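You operate a simulated robot arm through the tools that you are given. There is no shell and no other tool.

You are at the controls of a simulated robot arm. One attempt, no reset.

## Task
Brush paste on the middle of the cream mount, lay the hill card on it and weight it down.
Fine: green weight, till the paste has set; brush in its jar, lid back on. Set down upright: green weight. A coat counts when it lies all over at full strength: go over it till it gets no stronger.

Only the result counts: the job must be done as asked and must still hold three seconds after the hand-in. Knocking over, shifting, dropping, spilling or breaking anything else fails it. Lids that push on must go on centred and level and be pressed home; caps that screw on are set level and turned clockwise until they are tight.

## Robot
A 7-joint arm with a two-finger parallel gripper, fixed in place. Base frame: the origin is at the foot of the arm, x ahead of it, y to its left, z up. Readings come in m, rad, newtons and seconds.
With the tool pointing down near the work surface it reaches from about 0.32 to 0.74 m from the base axis. Its first joint turns from -2.007 to 2.007 rad. Payload 3.91 kg.
Tool frame: the origin (TCP) lies between the finger pads and is the grasp point; the fingertips stand 0.03 m ahead of it; z points along the fingers, y is the line along which they close. The gripper opens to 0.11 m. The fingers are 0.02 m wide and 0.01 m thick; the gripper's body (0.048 by 0.112 m) begins 0.055 m behind the TCP.
Orientation is that of the tool frame in the base frame, as a unit quaternion [x, y, z, w]. With the fingers straight down and closing along the base's y, the tool's x points along the base's -x, its y along +y and its z along -z.

## Interface
- The arm moves only by the tool jog_arm. Its argument "series" is a list of rows, each a list of 7 numbers: the gripper command, from -1 (shut) to 1 (fully open), values between in proportion, then the shift along the tool's x, y, z in units of 150 mm (1.0 is 150 mm), then the turn, a rotation vector about the tool's x, y, z in units of 120 degrees (1.0 is 120 degrees). In form: [[claw, dx, dy, dz, ax, ay, az], ...]. A call has 1 to 20 rows; each row is the pose to reach, as a shift and turn from the pose commanded when the call began, along the tool's axes at that moment. A call with a number of a shift or a turn outside -1 to 1 is refused whole. Each row takes 0.2 s and may step no farther than 0.05 m and 0.15 rad from the row before; otherwise, or with a gripper value out of range, the whole call is refused. Where a pose cannot be reached the arm comes as near as it can. A force on the tool above 90 N (or 10 N above the force at the start of the call, whichever is more), or a blocked arm, ends the call early, and 0.2 s more pass. Each finger travels about 0.108 m/s and halts on what it meets, pressing with about 28 N; the grip force reading is that of the motor and also rises with nothing between the fingers. The clock runs only during rows and for 0.2 s after the last one: add rows that repeat a pose to give the fingers time. It gives the time, the measured TCP pose, the force on the tool (base axes), the opening and the grip force at its end, in the units of the frame above (readings bear some noise), with the torque about the TCP (base axes, N m) and any sound that the robot's microphone picked up.
- Cameras (640 x 400 px; columns grow to the right, rows downward): "scene" is fixed at [0.2206, -0.6523, 1.4873]; the picture's right is [0.93, -0.36, 0.00], its down [-0.11, -0.30, -0.95] and it looks along [0.34, 0.88, -0.32] (base axes); focal length 340 px, centre (320, 200). "wrist" rides on the gripper at [0.072, 0.017, -0.103] in the tool frame; the picture's right is [-0.23, 0.97, 0.00], its down [-0.76, -0.18, -0.62] and it looks along [-0.61, -0.14, 0.78] (tool axes); focal length 222 px, centre (320, 200). There is no depth. A picture from a camera that has moved, and an enlarged one, comes with that camera's place and axes in the base frame and with its lens.
- grab_frame(camera): a new picture of that camera. The clock stands still meanwhile.
- lift_body(by): slides the trunk up (or, below 0, down) by that many m; the arm rides with it, the base frame stays. It gives what a move gives, with no picture.
- enlarge(camera, box): a new picture of the part [left, top, right, bottom] of that camera's present view, enlarged. The clock stands still meanwhile.
- finish_job(): hands the job in; it is judged then, once.

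Places have to be worked out from the pictures, the camera data and where the tool is seen. Open the gripper and draw the arm clear of the work before you hand the job in, unless the task says otherwise.

The tools are called after ">>>" by a JSON object that holds its "fn" and its "kwargs". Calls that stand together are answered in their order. jog_arm: Moves the arm, as the interface text tells. Its arguments: {"type":"object","properties":{"series":{"type":"array","items":{"type":"array","items":{"type":"number"}}}},"required":["series"]} The other tools are called the same way: lift_body (by) slides the trunk up or down; grab_frame (camera) takes a picture; enlarge (camera, box) takes an enlarged picture of a part of a camera's view; finish_job () hands the job in.

At the start:

```text
time: 0.0
eef_pos: [0.3825, 0.1103, 1.449]
ee_rot: [0.0, 1.0, 0.0, 0.0]
wrist_force: [0.0, 0.5, -0.1]
torque: [-0.02, 0.0, 0.0]
gripper_width: 0.1099
gripper_force: 0.0
trunk travel left (down, up): [-0.825, 0.165]
```

scene: 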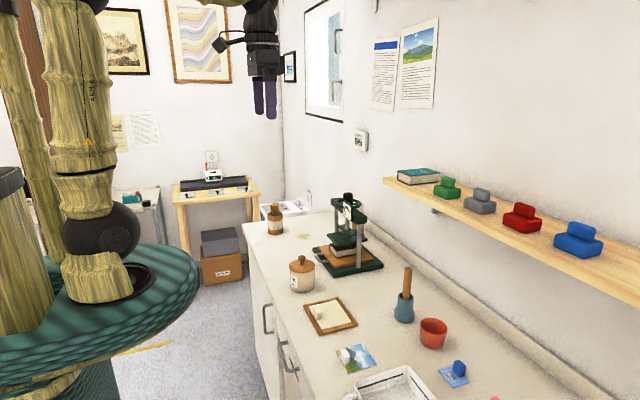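
wrist: 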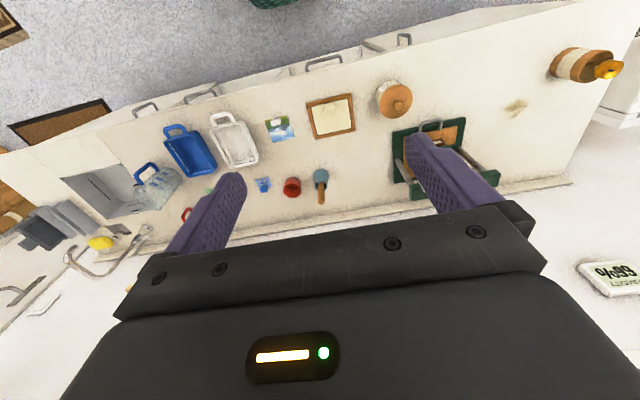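

I'll start by looking closely at the scene; the bench has a paste jar, framed mount, hill card, brush in a jar, and a shelf with weights.

>>> {"fn": "enlarge", "kwargs": {"camera": "scene", "box": [240, 180, 520, 400]}}

>>> {"fn": "enlarge", "kwargs": {"camera": "scene", "box": [380, 140, 640, 300]}}

>>> {"fn": "enlarge", "kwargs": {"camera": "wrist", "box": [140, 60, 460, 260]}}

>>> {"fn": "enlarge", "kwargs": {"camera": "scene", "box": [350, 0, 450, 160]}}

```text
1.82 times, centred on (380, 290) of scene
camera zoom: at [0.2206, -0.6523, 1.4873], right [0.93, -0.36, 0.0], down [-0.11, -0.3, -0.95], along [0.34, 0.88, -0.32], focal length 618 px, centre (211, 36)
```

zoom: 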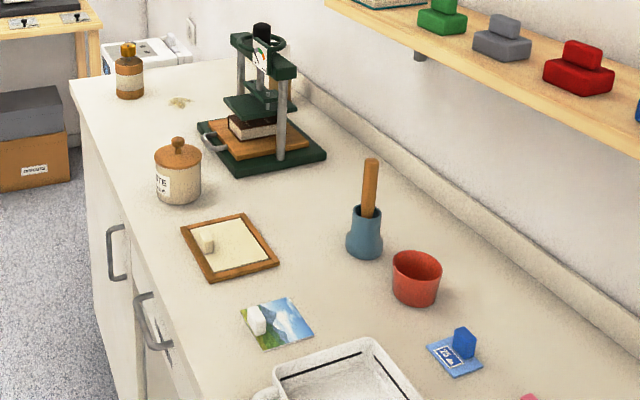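

```text
2.46 times, centred on (510, 220) of scene
camera zoom: at [0.2206, -0.6523, 1.4873], right [0.93, -0.36, 0.0], down [-0.11, -0.3, -0.95], along [0.34, 0.88, -0.32], focal length 837 px, centre (-148, 151)
```

zoom: 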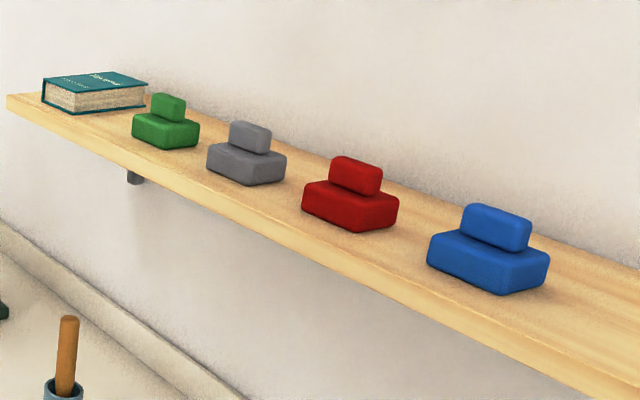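

```text
2.00 times, centred on (300, 160) of wrist
camera zoom: at [0.3088, 0.1254, 1.5529], right [0.23, 0.97, 0.0], down [0.76, -0.18, 0.62], along [0.61, -0.14, -0.78], focal length 444 px, centre (360, 280)
```

zoom: 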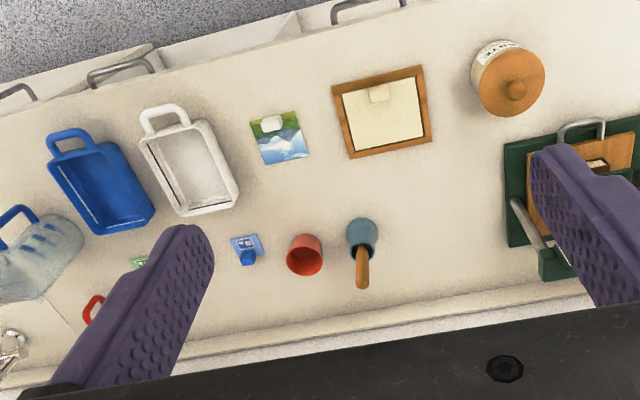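

```text
2.50 times, centred on (400, 80) of scene
camera zoom: at [0.2206, -0.6523, 1.4873], right [0.93, -0.36, 0.0], down [-0.11, -0.3, -0.95], along [0.34, 0.88, -0.32], focal length 850 px, centre (120, 500)
```

zoom: 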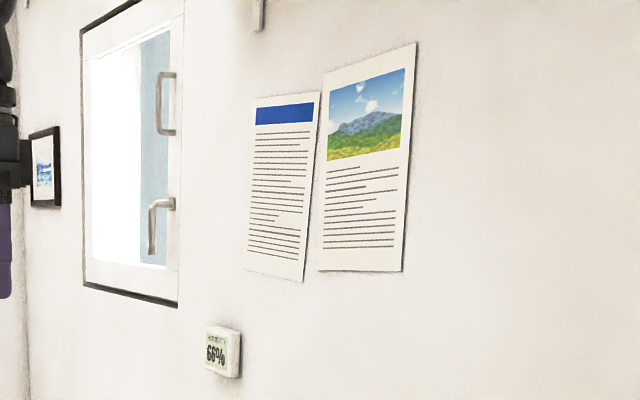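

The wall sheets may carry setting-time notes, so I'll zoom in on those and on the humidity meter and other labels.

>>> {"fn": "enlarge", "kwargs": {"camera": "scene", "box": [368, 35, 402, 112]}}

>>> {"fn": "enlarge", "kwargs": {"camera": "scene", "box": [396, 15, 440, 112]}}

>>> {"fn": "enlarge", "kwargs": {"camera": "scene", "box": [350, 125, 375, 155]}}

>>> {"fn": "enlarge", "kwargs": {"camera": "scene", "box": [280, 245, 370, 345]}}

>>> {"fn": "enlarge", "kwargs": {"camera": "scene", "box": [105, 105, 265, 215]}}

```text
5.19 times, centred on (385, 74) of scene
camera zoom: at [0.2206, -0.6523, 1.4873], right [0.93, -0.36, 0.0], down [-0.11, -0.3, -0.95], along [0.34, 0.88, -0.32], focal length 1767 px, centre (-18, 857)
```

zoom: 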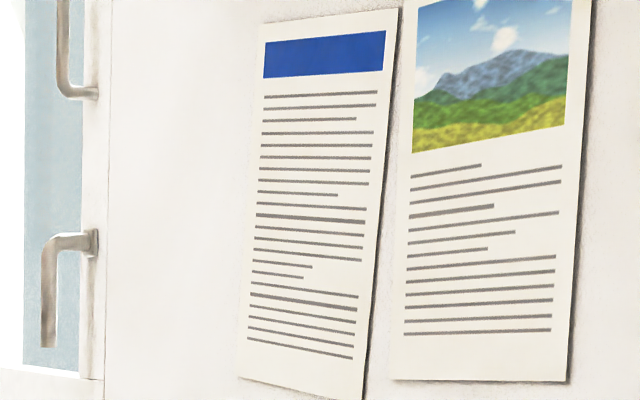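

```text
4.12 times, centred on (418, 64) of scene
camera zoom: at [0.2206, -0.6523, 1.4873], right [0.93, -0.36, 0.0], down [-0.11, -0.3, -0.95], along [0.34, 0.88, -0.32], focal length 1403 px, centre (-84, 763)
```

zoom: 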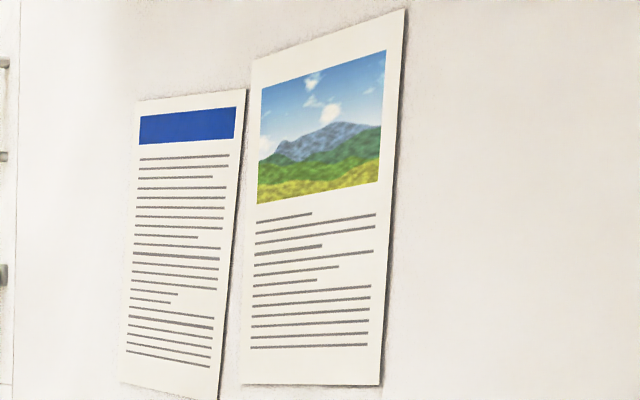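

```text
13.33 times, centred on (362, 140) of scene
camera zoom: at [0.2206, -0.6523, 1.4873], right [0.93, -0.36, 0.0], down [-0.11, -0.3, -0.95], along [0.34, 0.88, -0.32], focal length 4535 px, centre (-247, 1000)
```

zoom: 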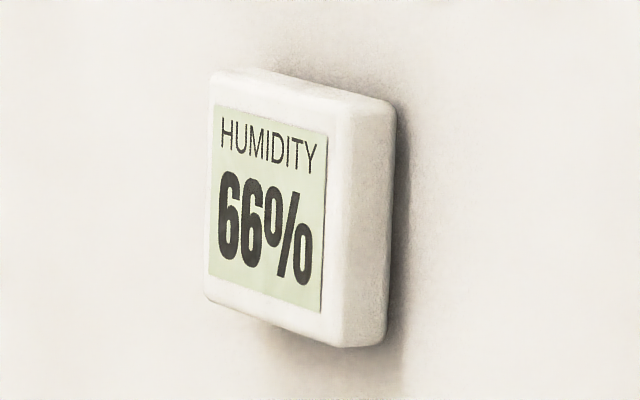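

```text
4.00 times, centred on (325, 295) of scene
camera zoom: at [0.2206, -0.6523, 1.4873], right [0.93, -0.36, 0.0], down [-0.11, -0.3, -0.95], along [0.34, 0.88, -0.32], focal length 1361 px, centre (300, -180)
```

zoom: 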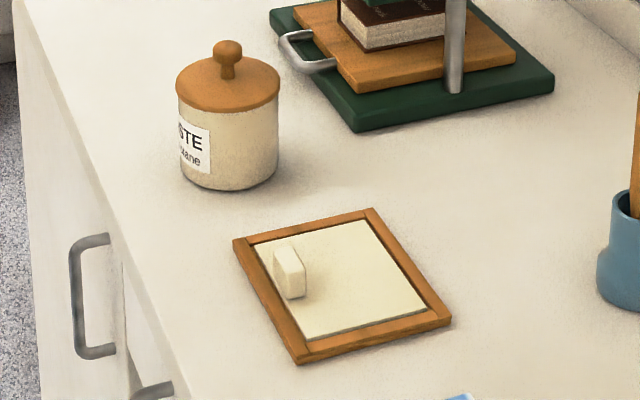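

```text
3.64 times, centred on (185, 160) of scene
camera zoom: at [0.2206, -0.6523, 1.4873], right [0.93, -0.36, 0.0], down [-0.11, -0.3, -0.95], along [0.34, 0.88, -0.32], focal length 1237 px, centre (811, 346)
```

zoom: 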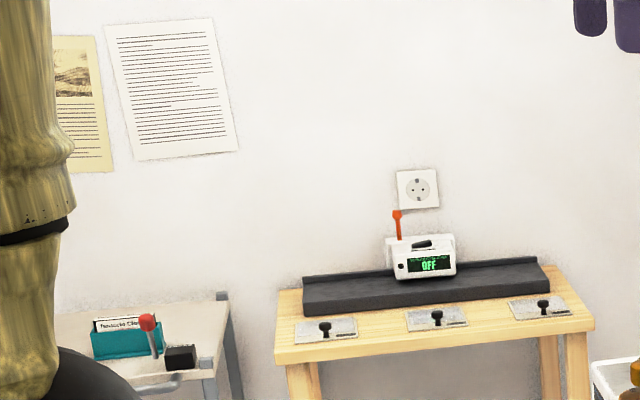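

I'll read the jar label and look at the press, brush jar and mount more closely.

>>> {"fn": "enlarge", "kwargs": {"camera": "scene", "box": [286, 250, 320, 295]}}

>>> {"fn": "enlarge", "kwargs": {"camera": "scene", "box": [310, 185, 390, 280]}}

>>> {"fn": "enlarge", "kwargs": {"camera": "scene", "box": [380, 260, 480, 395]}}

>>> {"fn": "enlarge", "kwargs": {"camera": "scene", "box": [260, 195, 300, 245]}}

>>> {"fn": "enlarge", "kwargs": {"camera": "wrist", "box": [250, 70, 420, 170]}}

```text
8.89 times, centred on (303, 272) of scene
camera zoom: at [0.2206, -0.6523, 1.4873], right [0.93, -0.36, 0.0], down [-0.11, -0.3, -0.95], along [0.34, 0.88, -0.32], focal length 3024 px, centre (471, -444)
```

zoom: 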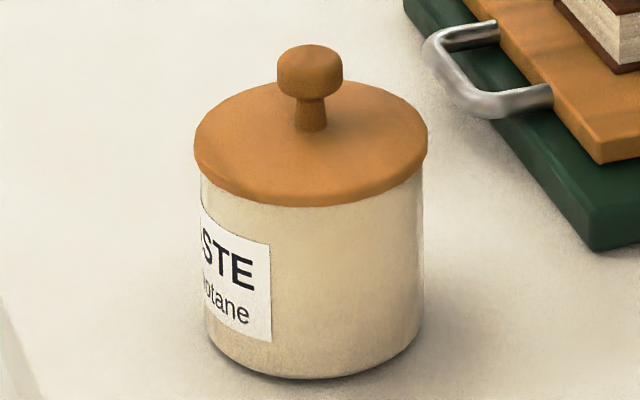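

```text
4.21 times, centred on (350, 232) of scene
camera zoom: at [0.2206, -0.6523, 1.4873], right [0.93, -0.36, 0.0], down [-0.11, -0.3, -0.95], along [0.34, 0.88, -0.32], focal length 1432 px, centre (194, 63)
```

zoom: 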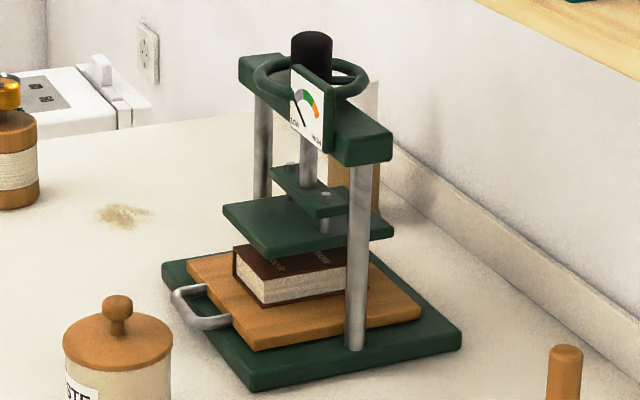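

```text
2.96 times, centred on (430, 328) of scene
camera zoom: at [0.2206, -0.6523, 1.4873], right [0.93, -0.36, 0.0], down [-0.11, -0.3, -0.95], along [0.34, 0.88, -0.32], focal length 1008 px, centre (-6, -178)
```

zoom: 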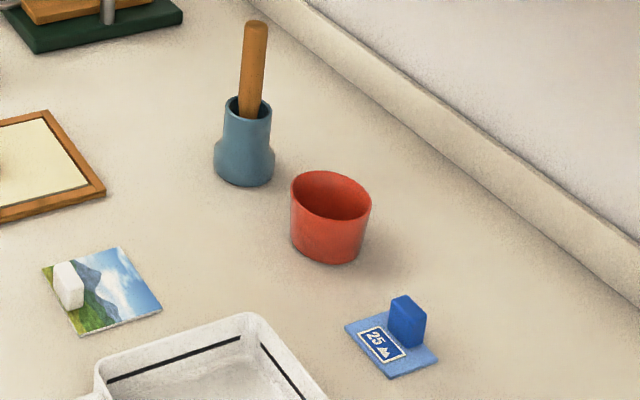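

```text
8.00 times, centred on (280, 220) of scene
camera zoom: at [0.2206, -0.6523, 1.4873], right [0.93, -0.36, 0.0], down [-0.11, -0.3, -0.95], along [0.34, 0.88, -0.32], focal length 2721 px, centre (640, 40)
```

zoom: 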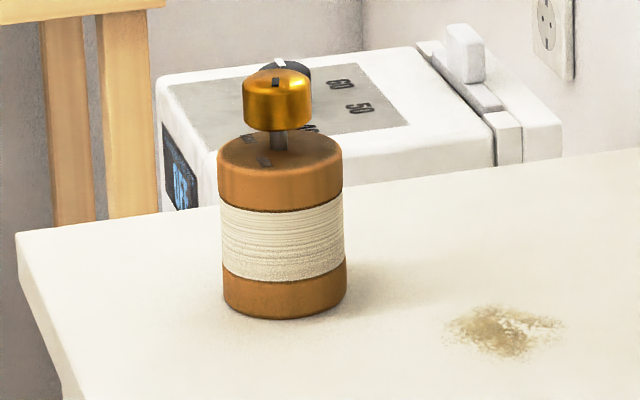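

```text
3.76 times, centred on (335, 120) of wrist
camera zoom: at [0.3088, 0.1254, 1.5529], right [0.23, 0.97, 0.0], down [0.76, -0.18, 0.62], along [0.61, -0.14, -0.78], focal length 836 px, centre (264, 501)
```

zoom: 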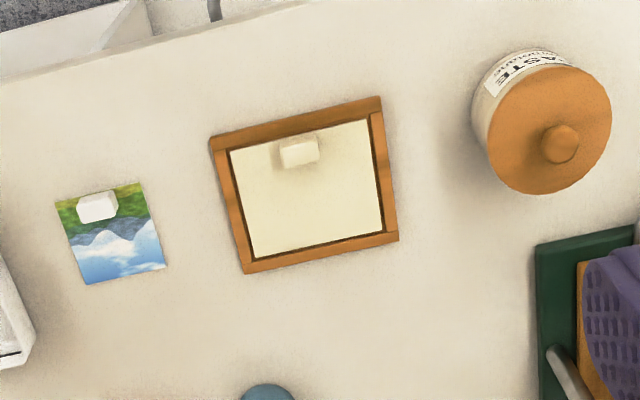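

Now I'll read the jar label from the wrist view and look for other details in the wrist picture before moving.

>>> {"fn": "enlarge", "kwargs": {"camera": "wrist", "box": [370, 75, 420, 106]}}

>>> {"fn": "enlarge", "kwargs": {"camera": "wrist", "box": [300, 90, 365, 130]}}

>>> {"fn": "enlarge", "kwargs": {"camera": "wrist", "box": [240, 160, 340, 225]}}

>>> {"fn": "enlarge", "kwargs": {"camera": "wrist", "box": [255, 110, 300, 145]}}

```text
12.80 times, centred on (395, 90) of wrist
camera zoom: at [0.3088, 0.1254, 1.5529], right [0.23, 0.97, 0.0], down [0.76, -0.18, 0.62], along [0.61, -0.14, -0.78], focal length 2843 px, centre (-640, 1602)
```

zoom: 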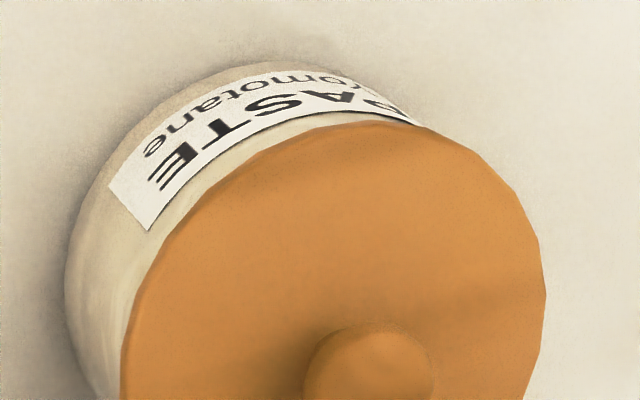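

```text
9.85 times, centred on (332, 110) of wrist
camera zoom: at [0.3088, 0.1254, 1.5529], right [0.23, 0.97, 0.0], down [0.76, -0.18, 0.62], along [0.61, -0.14, -0.78], focal length 2187 px, centre (197, 1086)
```

zoom: 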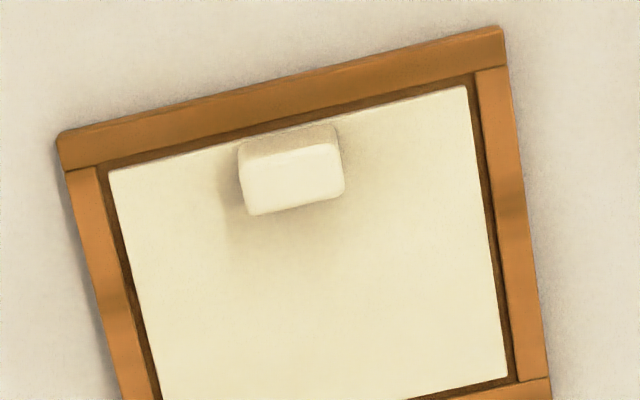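

```text
6.15 times, centred on (290, 192) of wrist
camera zoom: at [0.3088, 0.1254, 1.5529], right [0.23, 0.97, 0.0], down [0.76, -0.18, 0.62], along [0.61, -0.14, -0.78], focal length 1367 px, centre (505, 246)
```

zoom: 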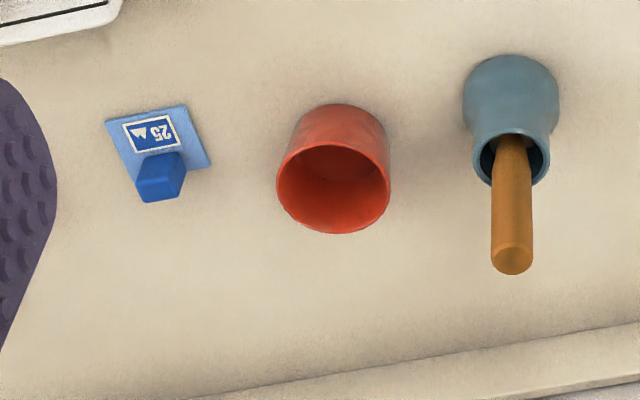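

```text
11.43 times, centred on (278, 128) of wrist
camera zoom: at [0.3088, 0.1254, 1.5529], right [0.23, 0.97, 0.0], down [0.76, -0.18, 0.62], along [0.61, -0.14, -0.78], focal length 2538 px, centre (806, 1029)
```

zoom: 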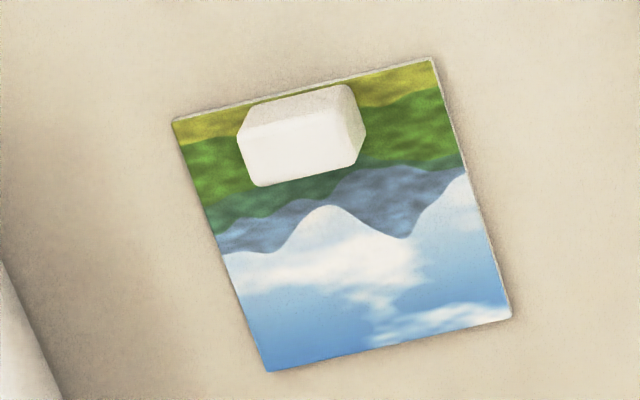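

The bench seems to sit at about z 0.84 m: mount centre about (0.547, 0.110), hill card about (0.546, -0.062), brush about (0.744, 0.028), paste jar about (0.52, 0.288). I'll tilt the hand forward to see the shelf with the weights.

>>> {"fn": "jog_arm", "kwargs": {"series": [[1, 0, 0, 0, 0, -0.066, 0], [1, 0, 0, 0, 0, -0.132, 0], [1, 0, 0, 0, 0, -0.198, 0], [1, 0, 0, 0, 0, -0.264, 0], [1, 0, 0, 0, 0, -0.33, 0]]}}

>>> {"fn": "grab_frame", "kwargs": {"camera": "wrist"}}

>>> {"fn": "grab_frame", "kwargs": {"camera": "scene"}}

```text
time: 1.2
eef_pos: [0.4006, 0.1142, 1.4347]
ee_rot: [-0.001, 0.941, 0.0, 0.339]
wrist_force: [-0.1, 0.7, -0.7]
torque: [-0.02, 0.0, 0.01]
gripper_width: 0.1099
gripper_force: 0.0
out of reach, approached as far as the arm can: row 5
trunk travel left (down, up): [-0.825, 0.165]
```

```text
taken
camera wrist: at [0.2782, 0.1299, 1.4695], right [0.17, 0.97, 0.14], down [0.19, -0.18, 0.97], along [0.97, -0.14, -0.22], focal length 222 px, centre (320, 200)
```

wrist: 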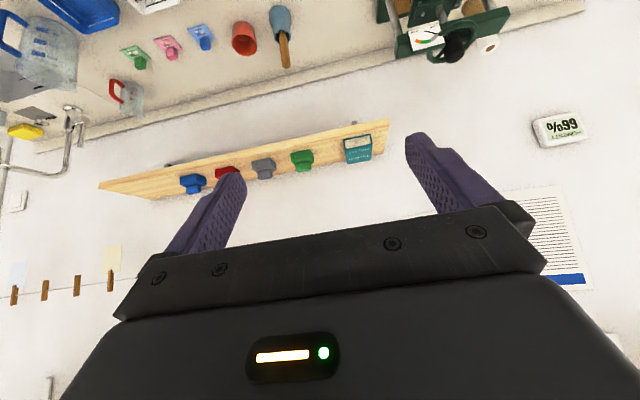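

```text
taken
```

scene: 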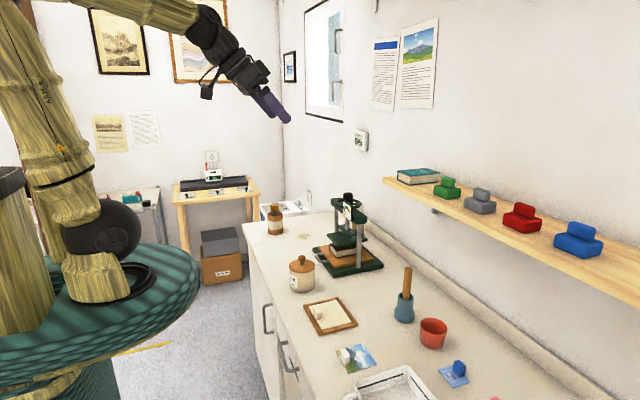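

The green weight comes out at about (0.836, 0.017, 1.22) on the shelf. I'll zoom in on it from both cameras.

>>> {"fn": "enlarge", "kwargs": {"camera": "wrist", "box": [240, 120, 400, 200]}}

>>> {"fn": "enlarge", "kwargs": {"camera": "scene", "box": [380, 155, 500, 230]}}

>>> {"fn": "enlarge", "kwargs": {"camera": "wrist", "box": [280, 140, 330, 175]}}

```text
4.00 times, centred on (320, 160) of wrist
camera zoom: at [0.2782, 0.1299, 1.4695], right [0.17, 0.97, 0.14], down [0.19, -0.18, 0.97], along [0.97, -0.14, -0.22], focal length 888 px, centre (320, 360)
```

zoom: 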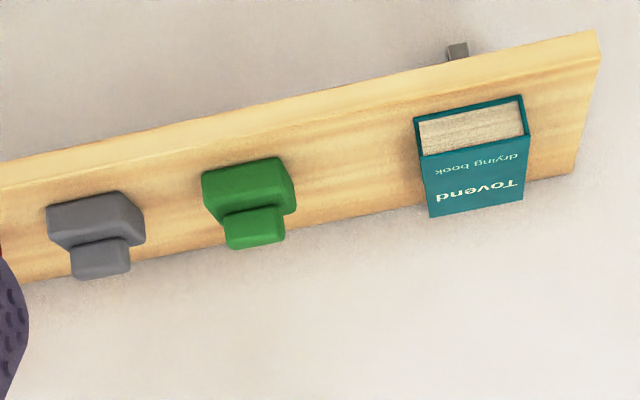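

```text
5.33 times, centred on (440, 192) of scene
camera zoom: at [0.2206, -0.6523, 1.4873], right [0.93, -0.36, 0.0], down [-0.11, -0.3, -0.95], along [0.34, 0.88, -0.32], focal length 1814 px, centre (-320, 240)
```

zoom: 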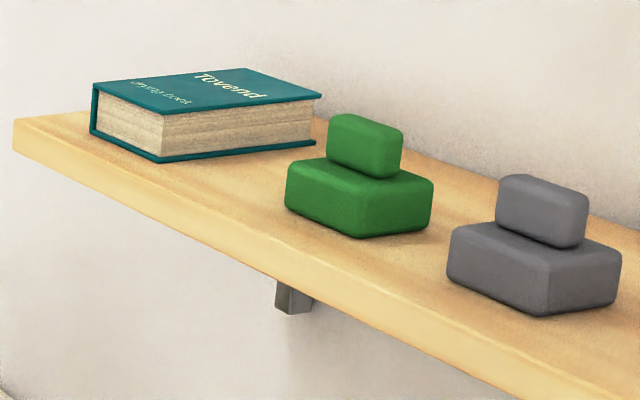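

```text
11.43 times, centred on (305, 158) of wrist
camera zoom: at [0.2782, 0.1299, 1.4695], right [0.17, 0.97, 0.14], down [0.19, -0.18, 0.97], along [0.97, -0.14, -0.22], focal length 2538 px, centre (491, 686)
```

zoom: 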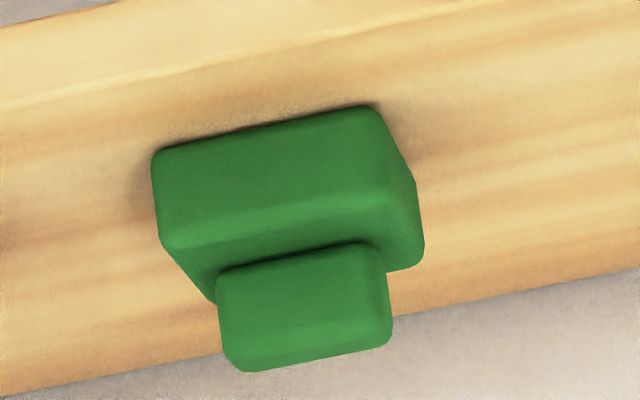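

The weight base is about 0.044 × 0.052 m, and its handle is about 0.036 m wide in y. I'll level the hand again before moving closer over the bench.

>>> {"fn": "jog_arm", "kwargs": {"series": [[1, 0, 0, 0, 0, 0.066, 0], [1, 0, 0, 0, 0, 0.132, 0], [1, 0, 0, 0, 0, 0.198, 0], [1, 0, 0, 0, 0, 0.264, 0], [1, 0, 0, 0, 0, 0.33, 0]]}}

```text
time: 2.4
eef_pos: [0.3997, 0.1136, 1.4357]
ee_rot: [0.0, 1.0, 0.0, -0.001]
wrist_force: [0.7, 0.6, -1.0]
torque: [0.0, 0.04, 0.03]
gripper_width: 0.1097
gripper_force: 0.0
trunk travel left (down, up): [-0.825, 0.165]
```

The hand is level at (0.400, 0.114, 1.436). I'll move it forward over the mount and then lower the trunk for a closer look.

>>> {"fn": "jog_arm", "kwargs": {"series": [[1, -0.3, 0.01, 0, 0, 0, 0], [1, -0.5, 0.02, 0, 0, 0, 0], [1, -0.7, 0.036, 0, 0, 0, 0], [1, -0.7, 0.036, 0, 0, 0, 0]]}}

>>> {"fn": "lift_body", "kwargs": {"by": -0.39}}

>>> {"fn": "grab_frame", "kwargs": {"camera": "wrist"}}

>>> {"fn": "grab_frame", "kwargs": {"camera": "scene"}}

```text
time: 3.4
eef_pos: [0.4987, 0.1193, 1.4359]
ee_rot: [-0.001, 1.0, 0.0, 0.001]
wrist_force: [0.5, 1.4, 1.2]
torque: [0.0, -0.01, 0.02]
gripper_width: 0.1101
gripper_force: 0.1
trunk travel left (down, up): [-0.825, 0.165]
```

```text
time: 7.2
eef_pos: [0.5006, 0.1188, 1.0454]
ee_rot: [-0.001, 1.0, 0.001, -0.001]
wrist_force: [0.7, -0.4, -0.6]
torque: [-0.01, 0.0, -0.01]
gripper_width: 0.1096
gripper_force: 0.1
trunk travel left (down, up): [-0.435, 0.555]
```

```text
taken
camera wrist: at [0.4281, 0.135, 1.15], right [0.23, 0.97, 0.0], down [0.76, -0.18, 0.62], along [0.61, -0.14, -0.78], focal length 222 px, centre (320, 200)
```

wrist: 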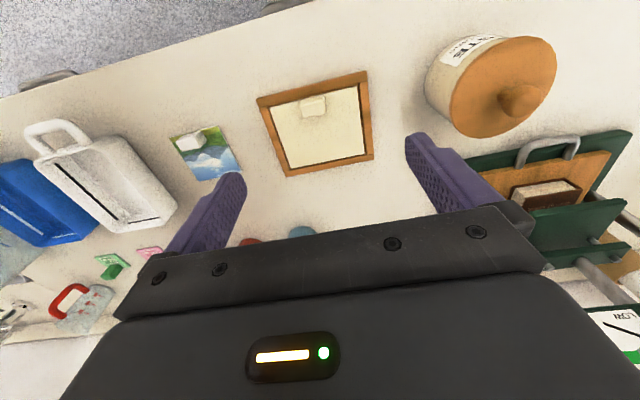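

```text
taken
```

scene: 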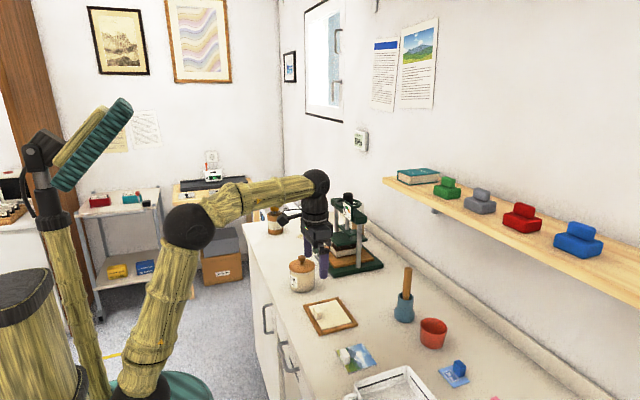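

The hand is now about 0.2 m above the bench. I'll zoom in on the mount, card, jar and brush.

>>> {"fn": "enlarge", "kwargs": {"camera": "wrist", "box": [250, 60, 390, 190]}}

>>> {"fn": "enlarge", "kwargs": {"camera": "wrist", "box": [160, 115, 250, 190]}}

>>> {"fn": "enlarge", "kwargs": {"camera": "wrist", "box": [415, 25, 565, 145]}}

```text
3.08 times, centred on (320, 125) of wrist
camera zoom: at [0.4281, 0.135, 1.15], right [0.23, 0.97, 0.0], down [0.76, -0.18, 0.62], along [0.61, -0.14, -0.78], focal length 684 px, centre (320, 431)
```

zoom: 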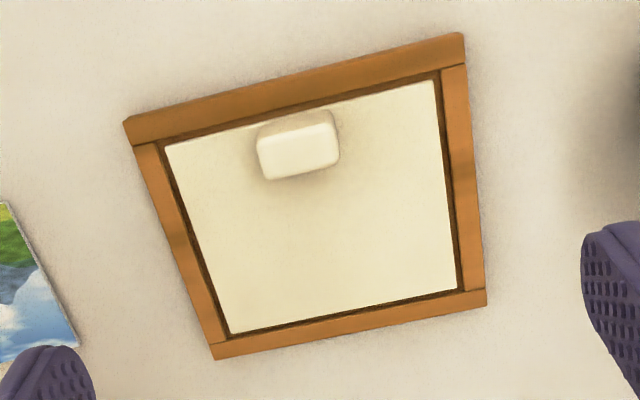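

```text
5.33 times, centred on (205, 152) of wrist
camera zoom: at [0.4281, 0.135, 1.15], right [0.23, 0.97, 0.0], down [0.76, -0.18, 0.62], along [0.61, -0.14, -0.78], focal length 1185 px, centre (933, 453)
```

zoom: 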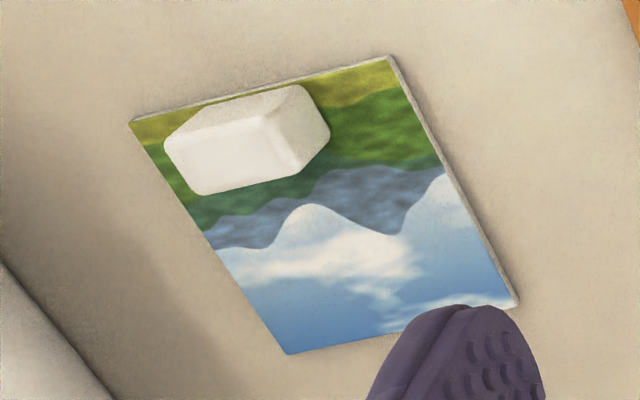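

```text
3.33 times, centred on (490, 85) of wrist
camera zoom: at [0.4281, 0.135, 1.15], right [0.23, 0.97, 0.0], down [0.76, -0.18, 0.62], along [0.61, -0.14, -0.78], focal length 740 px, centre (-247, 583)
```

zoom: 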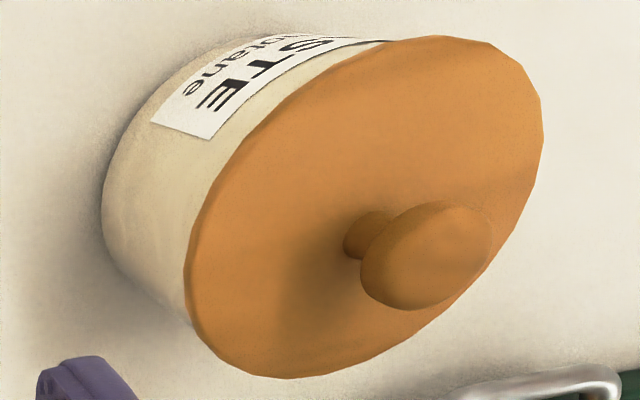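

Triangulating against the scene camera puts the frame top at z about 0.857, the cream board at about x 0.497–0.590, y 0.052–0.164, and the card at about 0.075 m square around (0.541, -0.062). I'll move above the paste jar to locate its knob precisely.

>>> {"fn": "jog_arm", "kwargs": {"series": [[1, 0, 0.3, -0.1, 0, 0, 0], [1, 0, 0.6, -0.2, 0, 0, 0], [1, 0, 0.9, -0.2, 0, 0, 0], [1, 0, 1.0, -0.2, 0, 0, 0], [1, 0, 1.0, -0.2, 0, 0, 0]]}}

>>> {"fn": "grab_frame", "kwargs": {"camera": "wrist"}}

>>> {"fn": "grab_frame", "kwargs": {"camera": "scene"}}

```text
time: 8.3
eef_pos: [0.5016, 0.2696, 1.0755]
ee_rot: [0.0, 1.0, 0.0, -0.001]
wrist_force: [-0.5, 0.7, 0.2]
torque: [-0.01, -0.06, 0.01]
gripper_width: 0.11
gripper_force: 0.1
trunk travel left (down, up): [-0.435, 0.555]
```

```text
taken
camera wrist: at [0.4286, 0.285, 1.1803], right [0.23, 0.97, 0.0], down [0.76, -0.18, 0.62], along [0.61, -0.14, -0.78], focal length 222 px, centre (320, 200)
```

wrist: 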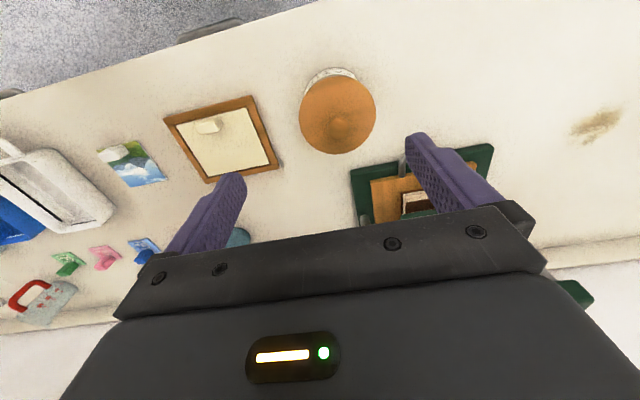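

```text
taken
```

scene: 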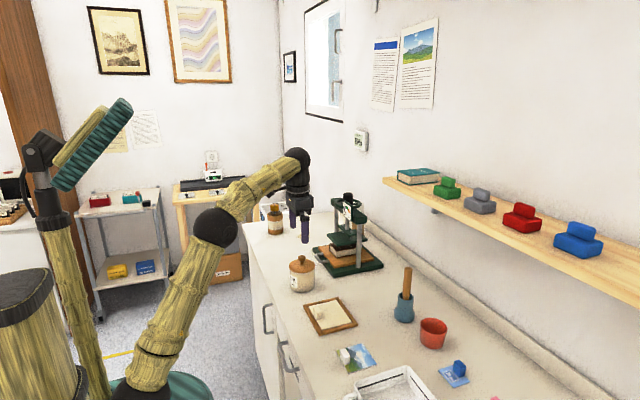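

>>> {"fn": "enlarge", "kwargs": {"camera": "wrist", "box": [290, 60, 390, 160]}}

>>> {"fn": "enlarge", "kwargs": {"camera": "scene", "box": [275, 250, 330, 300]}}

```text
4.00 times, centred on (340, 110) of wrist
camera zoom: at [0.4286, 0.285, 1.1803], right [0.23, 0.97, 0.0], down [0.76, -0.18, 0.62], along [0.61, -0.14, -0.78], focal length 888 px, centre (240, 560)
```

zoom: 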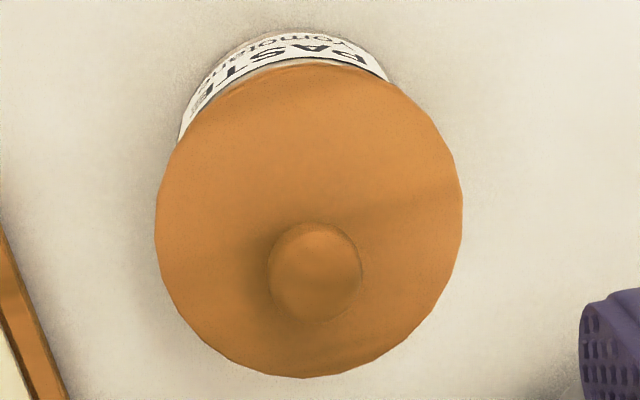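

```text
8.00 times, centred on (302, 275) of scene
camera zoom: at [0.2206, -0.6523, 1.4873], right [0.93, -0.36, 0.0], down [-0.11, -0.3, -0.95], along [0.34, 0.88, -0.32], focal length 2721 px, centre (460, -400)
```

zoom: 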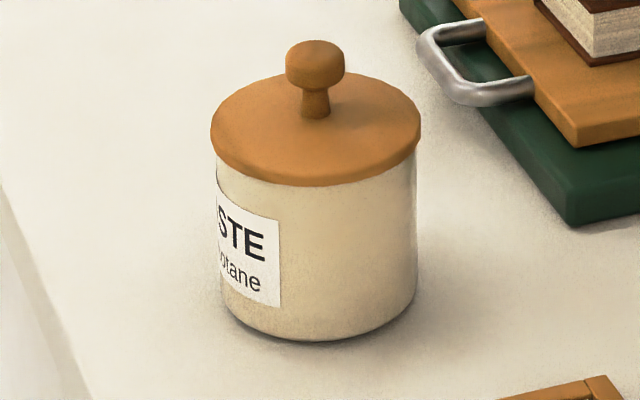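

The knob comes out at about (0.5195, 0.284, 0.95), about 24 mm across, on a lid about 88 mm across. I'll move over it and partly down, then check the alignment.

>>> {"fn": "jog_arm", "kwargs": {"series": [[1, -0.119, 0.096, 0, 0, 0, 0], [1, -0.119, 0.096, 0.2, 0, 0, 0], [1, -0.119, 0.096, 0.37, 0, 0, 0], [1, -0.119, 0.096, 0.37, 0, 0, 0]]}}

>>> {"fn": "grab_frame", "kwargs": {"camera": "wrist"}}

>>> {"fn": "enlarge", "kwargs": {"camera": "scene", "box": [265, 200, 345, 300]}}

```text
time: 9.3
eef_pos: [0.5193, 0.2847, 1.022]
ee_rot: [0.0, 1.0, 0.0, 0.0]
wrist_force: [0.0, 0.1, 0.3]
torque: [-0.04, 0.0, -0.01]
gripper_width: 0.1099
gripper_force: 0.1
trunk travel left (down, up): [-0.435, 0.555]
```

```text
taken
camera wrist: at [0.4466, 0.301, 1.1262], right [0.23, 0.97, 0.0], down [0.76, -0.18, 0.62], along [0.61, -0.14, -0.78], focal length 222 px, centre (320, 200)
```

wrist: 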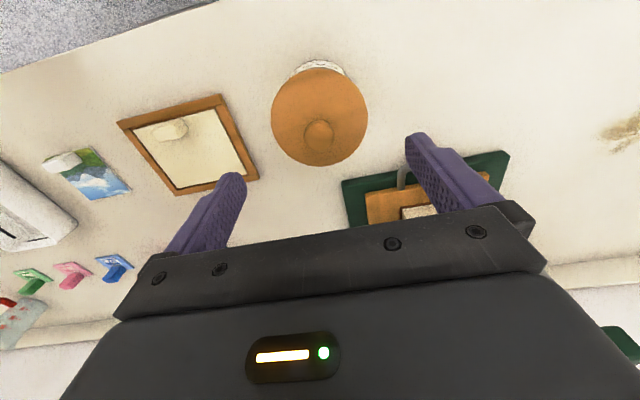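

```text
4.00 times, centred on (305, 250) of scene
camera zoom: at [0.2206, -0.6523, 1.4873], right [0.93, -0.36, 0.0], down [-0.11, -0.3, -0.95], along [0.34, 0.88, -0.32], focal length 1361 px, centre (380, 0)
```

zoom: 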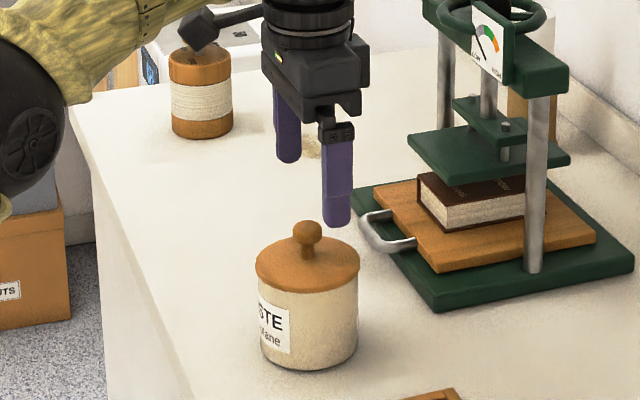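

The fit across both cameras puts the knob at about (0.514, 0.285, 0.958), and the lid top at about 0.925. I'll shift 5 mm back and go down around the knob with the fingers still open.

>>> {"fn": "jog_arm", "kwargs": {"series": [[1, 0.035, 0.0, 0, 0, 0, 0], [1, 0.035, 0.0, 0.15, 0, 0, 0], [1, 0.035, 0.0, 0.28, 0, 0, 0], [1, 0.035, 0.0, 0.36, 0, 0, 0], [1, 0.035, 0.0, 0.36, 0, 0, 0]]}}

>>> {"fn": "grab_frame", "kwargs": {"camera": "wrist"}}

>>> {"fn": "enlarge", "kwargs": {"camera": "scene", "box": [265, 220, 345, 300]}}

```text
time: 10.6
eef_pos: [0.5118, 0.2847, 0.9671]
ee_rot: [0.0, 1.0, 0.0, 0.0]
wrist_force: [-0.5, -0.1, 0.0]
torque: [-0.04, 0.0, 0.01]
gripper_width: 0.11
gripper_force: 0.0
trunk travel left (down, up): [-0.435, 0.555]
```

```text
taken
camera wrist: at [0.4398, 0.3002, 1.0711], right [0.23, 0.97, 0.0], down [0.76, -0.18, 0.62], along [0.61, -0.14, -0.78], focal length 222 px, centre (320, 200)
```

wrist: 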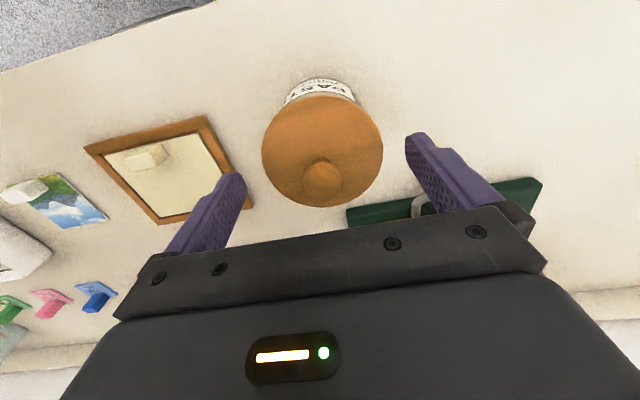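

```text
5.00 times, centred on (305, 260) of scene
camera zoom: at [0.2206, -0.6523, 1.4873], right [0.93, -0.36, 0.0], down [-0.11, -0.3, -0.95], along [0.34, 0.88, -0.32], focal length 1701 px, centre (395, -100)
```

zoom: 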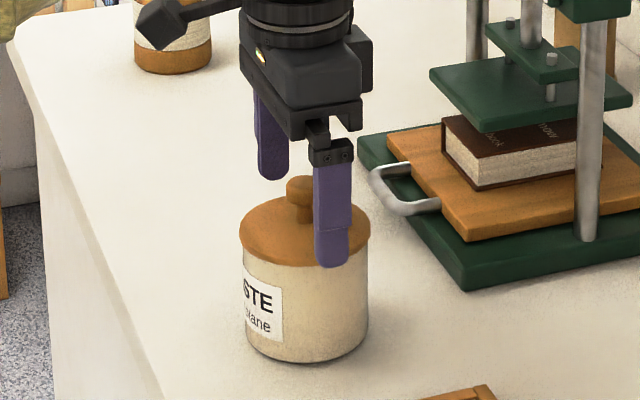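

The knob lines up with the tool axis. I'll rise 4 mm to keep clear of the lid top, then close on the knob.

>>> {"fn": "jog_arm", "kwargs": {"series": [[1, -0.012, 0.003, -0.027, 0, 0, 0], [0.2, -0.012, 0.003, -0.027, 0, 0, 0], [-0.3, -0.012, 0.003, -0.027, 0, 0, 0], [-1, -0.012, 0.003, -0.027, 0, 0, 0], [-1, -0.012, 0.003, -0.027, 0, 0, 0], [-1, -0.012, 0.003, -0.027, 0, 0, 0]]}}

>>> {"fn": "grab_frame", "kwargs": {"camera": "wrist"}}

>>> {"fn": "enlarge", "kwargs": {"camera": "scene", "box": [265, 220, 345, 300]}}

```text
time: 11.9
eef_pos: [0.5142, 0.2862, 0.9704]
ee_rot: [-0.001, 1.0, 0.0, 0.0]
wrist_force: [-0.2, 0.3, -0.3]
torque: [-0.02, -0.03, 0.02]
gripper_width: 0.0221
gripper_force: 27.5
trunk travel left (down, up): [-0.435, 0.555]
heard: snap
```

```text
taken
camera wrist: at [0.4412, 0.3009, 1.0757], right [0.23, 0.97, 0.0], down [0.76, -0.18, 0.62], along [0.61, -0.14, -0.78], focal length 222 px, centre (320, 200)
```

wrist: 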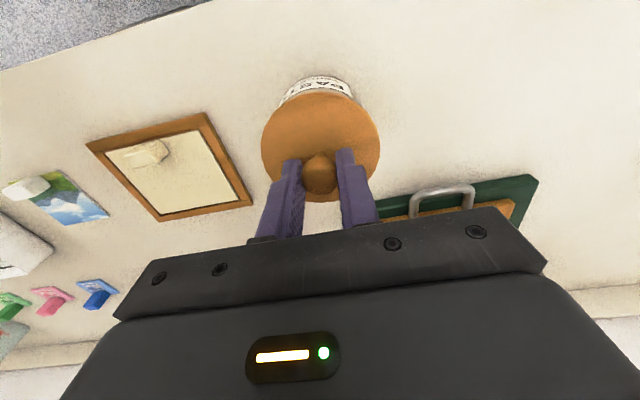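

```text
5.00 times, centred on (305, 260) of scene
camera zoom: at [0.2206, -0.6523, 1.4873], right [0.93, -0.36, 0.0], down [-0.11, -0.3, -0.95], along [0.34, 0.88, -0.32], focal length 1701 px, centre (395, -100)
```

zoom: 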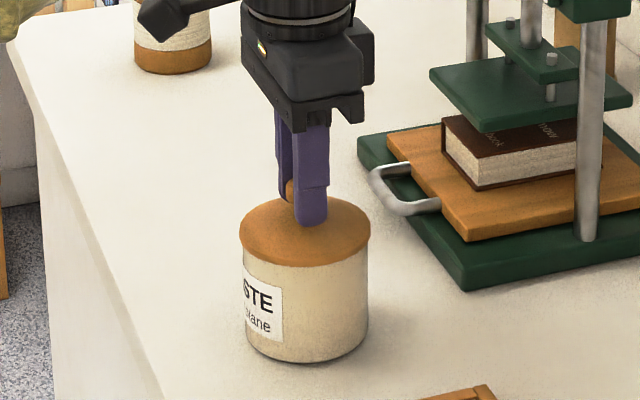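

The knob is held (width 0.022) and a snap was heard. I'll lift straight up slowly.

>>> {"fn": "jog_arm", "kwargs": {"series": [[-1, 0, 0, -0.03, 0, 0, 0], [-1, 0, 0, -0.08, 0, 0, 0], [-1, 0, 0, -0.15, 0, 0, 0], [-1, 0, 0, -0.25, 0, 0, 0], [-1, 0, 0, -0.4, 0, 0, 0], [-1, 0, 0, -0.55, 0, 0, 0], [-1, 0, 0, -0.55, 0, 0, 0]]}}

>>> {"fn": "grab_frame", "kwargs": {"camera": "wrist"}}

>>> {"fn": "enlarge", "kwargs": {"camera": "scene", "box": [265, 200, 345, 300]}}

```text
time: 13.6
eef_pos: [0.5124, 0.2829, 1.0516]
ee_rot: [-0.001, 1.0, -0.001, 0.001]
wrist_force: [0.3, 0.3, 0.2]
torque: [-0.01, -0.02, 0.01]
gripper_width: 0.0219
gripper_force: 27.8
trunk travel left (down, up): [-0.435, 0.555]
```

```text
taken
camera wrist: at [0.44, 0.2993, 1.1569], right [0.23, 0.97, 0.0], down [0.76, -0.18, 0.62], along [0.61, -0.14, -0.78], focal length 222 px, centre (320, 200)
```

wrist: 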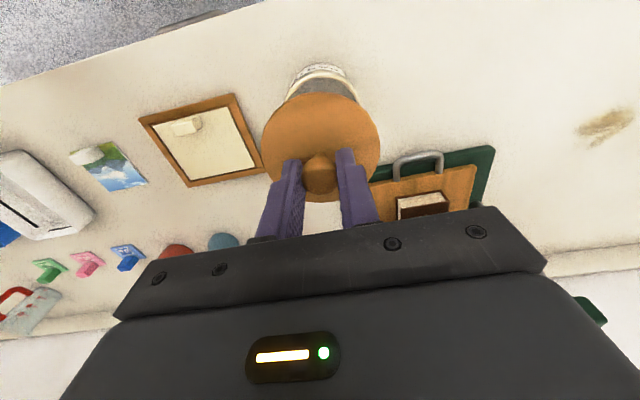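

```text
4.00 times, centred on (305, 250) of scene
camera zoom: at [0.2206, -0.6523, 1.4873], right [0.93, -0.36, 0.0], down [-0.11, -0.3, -0.95], along [0.34, 0.88, -0.32], focal length 1361 px, centre (380, 0)
```

zoom: 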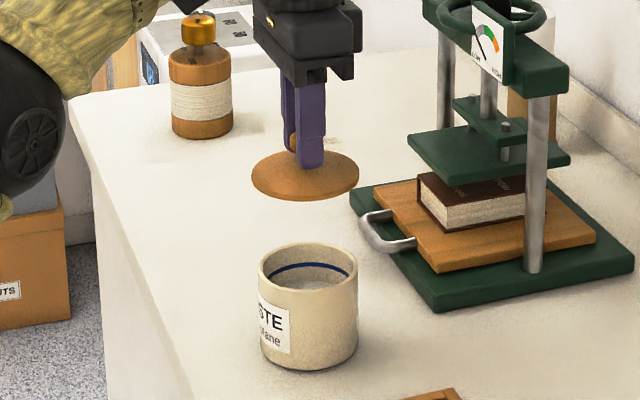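

The lid is off and hangs level about 39 mm below the TCP. I'll carry it to the free bench area around (0.66, 0.20).

>>> {"fn": "jog_arm", "kwargs": {"series": [[-1, -0.2, -0.11, 0, 0, 0, 0], [-1, -0.4, -0.22, 0, 0, 0, 0], [-1, -0.6, -0.335, 0, 0, 0, 0], [-1, -0.8, -0.45, 0, 0, 0, 0], [-1, -0.98, -0.55, 0, 0, 0, 0], [-1, -0.98, -0.55, 0.2, 0, 0, 0], [-1, -0.98, -0.55, 0.45, 0, 0, 0], [-1, -0.98, -0.55, 0.65, 0, 0, 0], [-1, -0.98, -0.55, 0.65, 0, 0, 0]]}}

>>> {"fn": "grab_frame", "kwargs": {"camera": "wrist"}}

>>> {"fn": "enlarge", "kwargs": {"camera": "scene", "box": [300, 200, 420, 340]}}

```text
time: 15.6
eef_pos: [0.6609, 0.1994, 0.9535]
ee_rot: [0.0, 1.0, -0.001, 0.0]
wrist_force: [-0.5, -0.3, -0.2]
torque: [-0.01, 0.02, 0.05]
gripper_width: 0.0221
gripper_force: 27.5
out of reach, approached as far as the arm can: row 3, 4, 5, 6, 7
trunk travel left (down, up): [-0.435, 0.555]
```

```text
taken
camera wrist: at [0.5879, 0.2145, 1.0584], right [0.23, 0.97, 0.0], down [0.76, -0.18, 0.62], along [0.61, -0.14, -0.78], focal length 222 px, centre (320, 200)
```

wrist: 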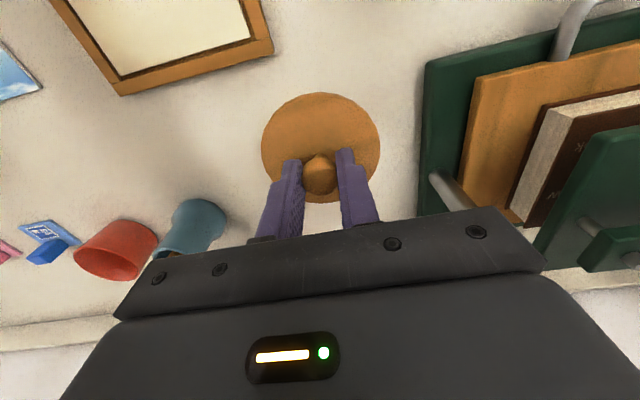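

```text
2.86 times, centred on (360, 270) of scene
camera zoom: at [0.2206, -0.6523, 1.4873], right [0.93, -0.36, 0.0], down [-0.11, -0.3, -0.95], along [0.34, 0.88, -0.32], focal length 972 px, centre (206, 0)
```

zoom: 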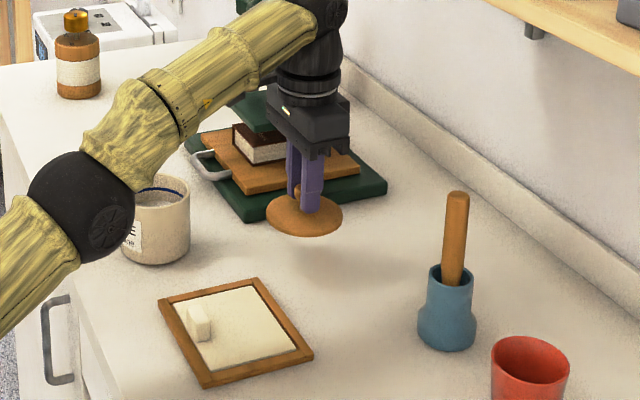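

Some rows ran into the reach limit because the shoulder is low, so I'll raise the trunk and come down with the arm instead.

>>> {"fn": "lift_body", "kwargs": {"by": 0.15}}

>>> {"fn": "jog_arm", "kwargs": {"series": [[-1, 0, 0, 0.3, 0, 0, 0], [-1, 0, 0, 0.6, 0, 0, 0], [-1, 0, 0, 0.9, 0, 0, 0], [-1, 0, 0, 1.0, 0, 0, 0], [-1, 0, 0, 1.0, 0, 0, 0]]}}

>>> {"fn": "enlarge", "kwargs": {"camera": "scene", "box": [300, 200, 420, 340]}}

>>> {"fn": "grab_frame", "kwargs": {"camera": "scene"}}

```text
time: 17.3
eef_pos: [0.6607, 0.1994, 1.1042]
ee_rot: [0.0, 1.0, -0.001, 0.0]
wrist_force: [-0.4, 0.1, -0.5]
torque: [0.0, 0.04, -0.04]
gripper_width: 0.0221
gripper_force: 27.8
trunk travel left (down, up): [-0.585, 0.405]
```

```text
time: 18.5
eef_pos: [0.6588, 0.1998, 0.9527]
ee_rot: [-0.001, 1.0, 0.0, 0.0]
wrist_force: [-0.1, 0.5, -1.2]
torque: [0.06, 0.0, -0.01]
gripper_width: 0.0223
gripper_force: 28.2
trunk travel left (down, up): [-0.585, 0.405]
```

```text
2.86 times, centred on (360, 270) of scene
camera zoom: at [0.2206, -0.6523, 1.4873], right [0.93, -0.36, 0.0], down [-0.11, -0.3, -0.95], along [0.34, 0.88, -0.32], focal length 972 px, centre (206, 0)
```

zoom: 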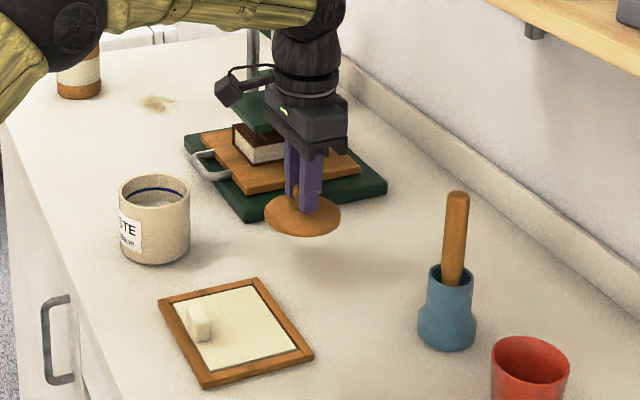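

```text
taken
```

scene: 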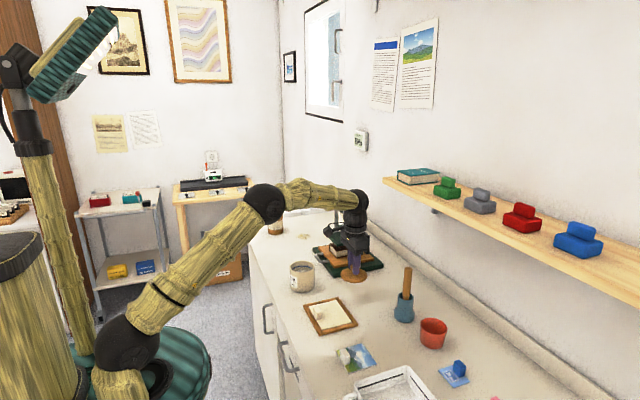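

The elbow is well clear now. I'll lower the lid further toward the bench and watch the force.

>>> {"fn": "jog_arm", "kwargs": {"series": [[-1, 0, 0, 0.15, 0, 0, 0], [-1, 0, 0, 0.24, 0, 0, 0], [-1, 0, 0, 0.24, 0, 0, 0]]}}

>>> {"fn": "enlarge", "kwargs": {"camera": "scene", "box": [320, 220, 390, 300]}}

```text
time: 19.3
eef_pos: [0.6596, 0.1986, 0.9174]
ee_rot: [-0.001, 1.0, 0.0, 0.0]
wrist_force: [-0.2, 0.7, -0.6]
torque: [0.02, 0.0, 0.02]
gripper_width: 0.0219
gripper_force: 28.4
trunk travel left (down, up): [-0.585, 0.405]
```

```text
5.00 times, centred on (355, 260) of scene
camera zoom: at [0.2206, -0.6523, 1.4873], right [0.93, -0.36, 0.0], down [-0.11, -0.3, -0.95], along [0.34, 0.88, -0.32], focal length 1701 px, centre (145, -100)
```

zoom: 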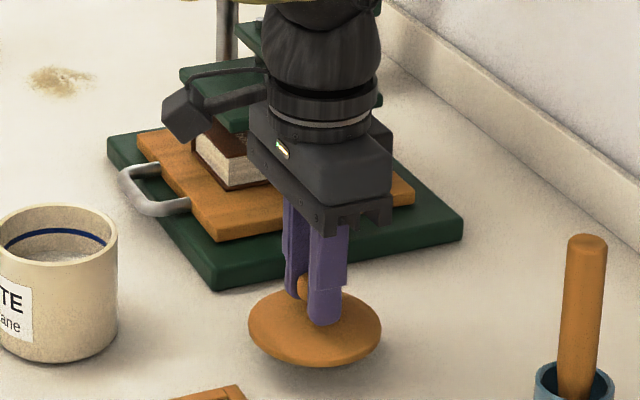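

Still a small gap to the bench. I'll go down 2 mm per row in short calls until the force rises.

>>> {"fn": "jog_arm", "kwargs": {"series": [[-1, 0, 0, 0.014, 0, 0, 0], [-1, 0, 0, 0.027, 0, 0, 0], [-1, 0, 0, 0.04, 0, 0, 0], [-1, 0, 0, 0.054, 0, 0, 0]]}}

```text
time: 20.3
eef_pos: [0.6607, 0.1983, 0.9099]
ee_rot: [-0.001, 1.0, 0.0, -0.001]
wrist_force: [0.0, -0.5, 0.8]
torque: [0.01, 0.0, 0.02]
gripper_width: 0.0221
gripper_force: 27.4
trunk travel left (down, up): [-0.585, 0.405]
```

>>> {"fn": "jog_arm", "kwargs": {"series": [[-1, 0, 0, 0.014, 0, 0, 0], [-1, 0, 0, 0.027, 0, 0, 0], [-1, 0, 0, 0.04, 0, 0, 0]]}}

>>> {"fn": "enlarge", "kwargs": {"camera": "scene", "box": [320, 220, 390, 300]}}

```text
time: 21.1
eef_pos: [0.659, 0.1992, 0.9028]
ee_rot: [-0.001, 1.0, 0.0, 0.0]
wrist_force: [-0.1, 1.0, -0.1]
torque: [0.03, -0.03, 0.01]
gripper_width: 0.0224
gripper_force: 28.0
trunk travel left (down, up): [-0.585, 0.405]
```

```text
5.00 times, centred on (355, 260) of scene
camera zoom: at [0.2206, -0.6523, 1.4873], right [0.93, -0.36, 0.0], down [-0.11, -0.3, -0.95], along [0.34, 0.88, -0.32], focal length 1701 px, centre (145, -100)
```

zoom: 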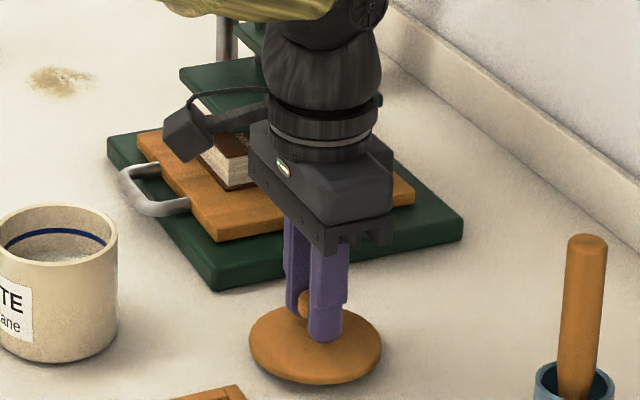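

Nearly down, with a thin shadow left under the lid. I'll continue 1.5–2 mm at a time.

>>> {"fn": "jog_arm", "kwargs": {"series": [[-1, 0, 0, 0.01, 0, 0, 0], [-1, 0, 0, 0.02, 0, 0, 0], [-1, 0, 0, 0.02, 0, 0, 0]]}}

```text
time: 21.9
eef_pos: [0.661, 0.1984, 0.9017]
ee_rot: [-0.001, 1.0, 0.0, 0.0]
wrist_force: [1.4, 0.5, 0.4]
torque: [0.01, -0.01, 0.0]
gripper_width: 0.0224
gripper_force: 28.3
trunk travel left (down, up): [-0.585, 0.405]
```

>>> {"fn": "jog_arm", "kwargs": {"series": [[-1, 0, 0, 0.01, 0, 0, 0], [-1, 0, 0, 0.02, 0, 0, 0], [-1, 0, 0, 0.02, 0, 0, 0]]}}

```text
time: 22.7
eef_pos: [0.6613, 0.198, 0.8984]
ee_rot: [-0.001, 1.0, 0.001, 0.0]
wrist_force: [0.2, 0.4, -0.2]
torque: [-0.01, 0.03, 0.01]
gripper_width: 0.0224
gripper_force: 27.9
trunk travel left (down, up): [-0.585, 0.405]
```

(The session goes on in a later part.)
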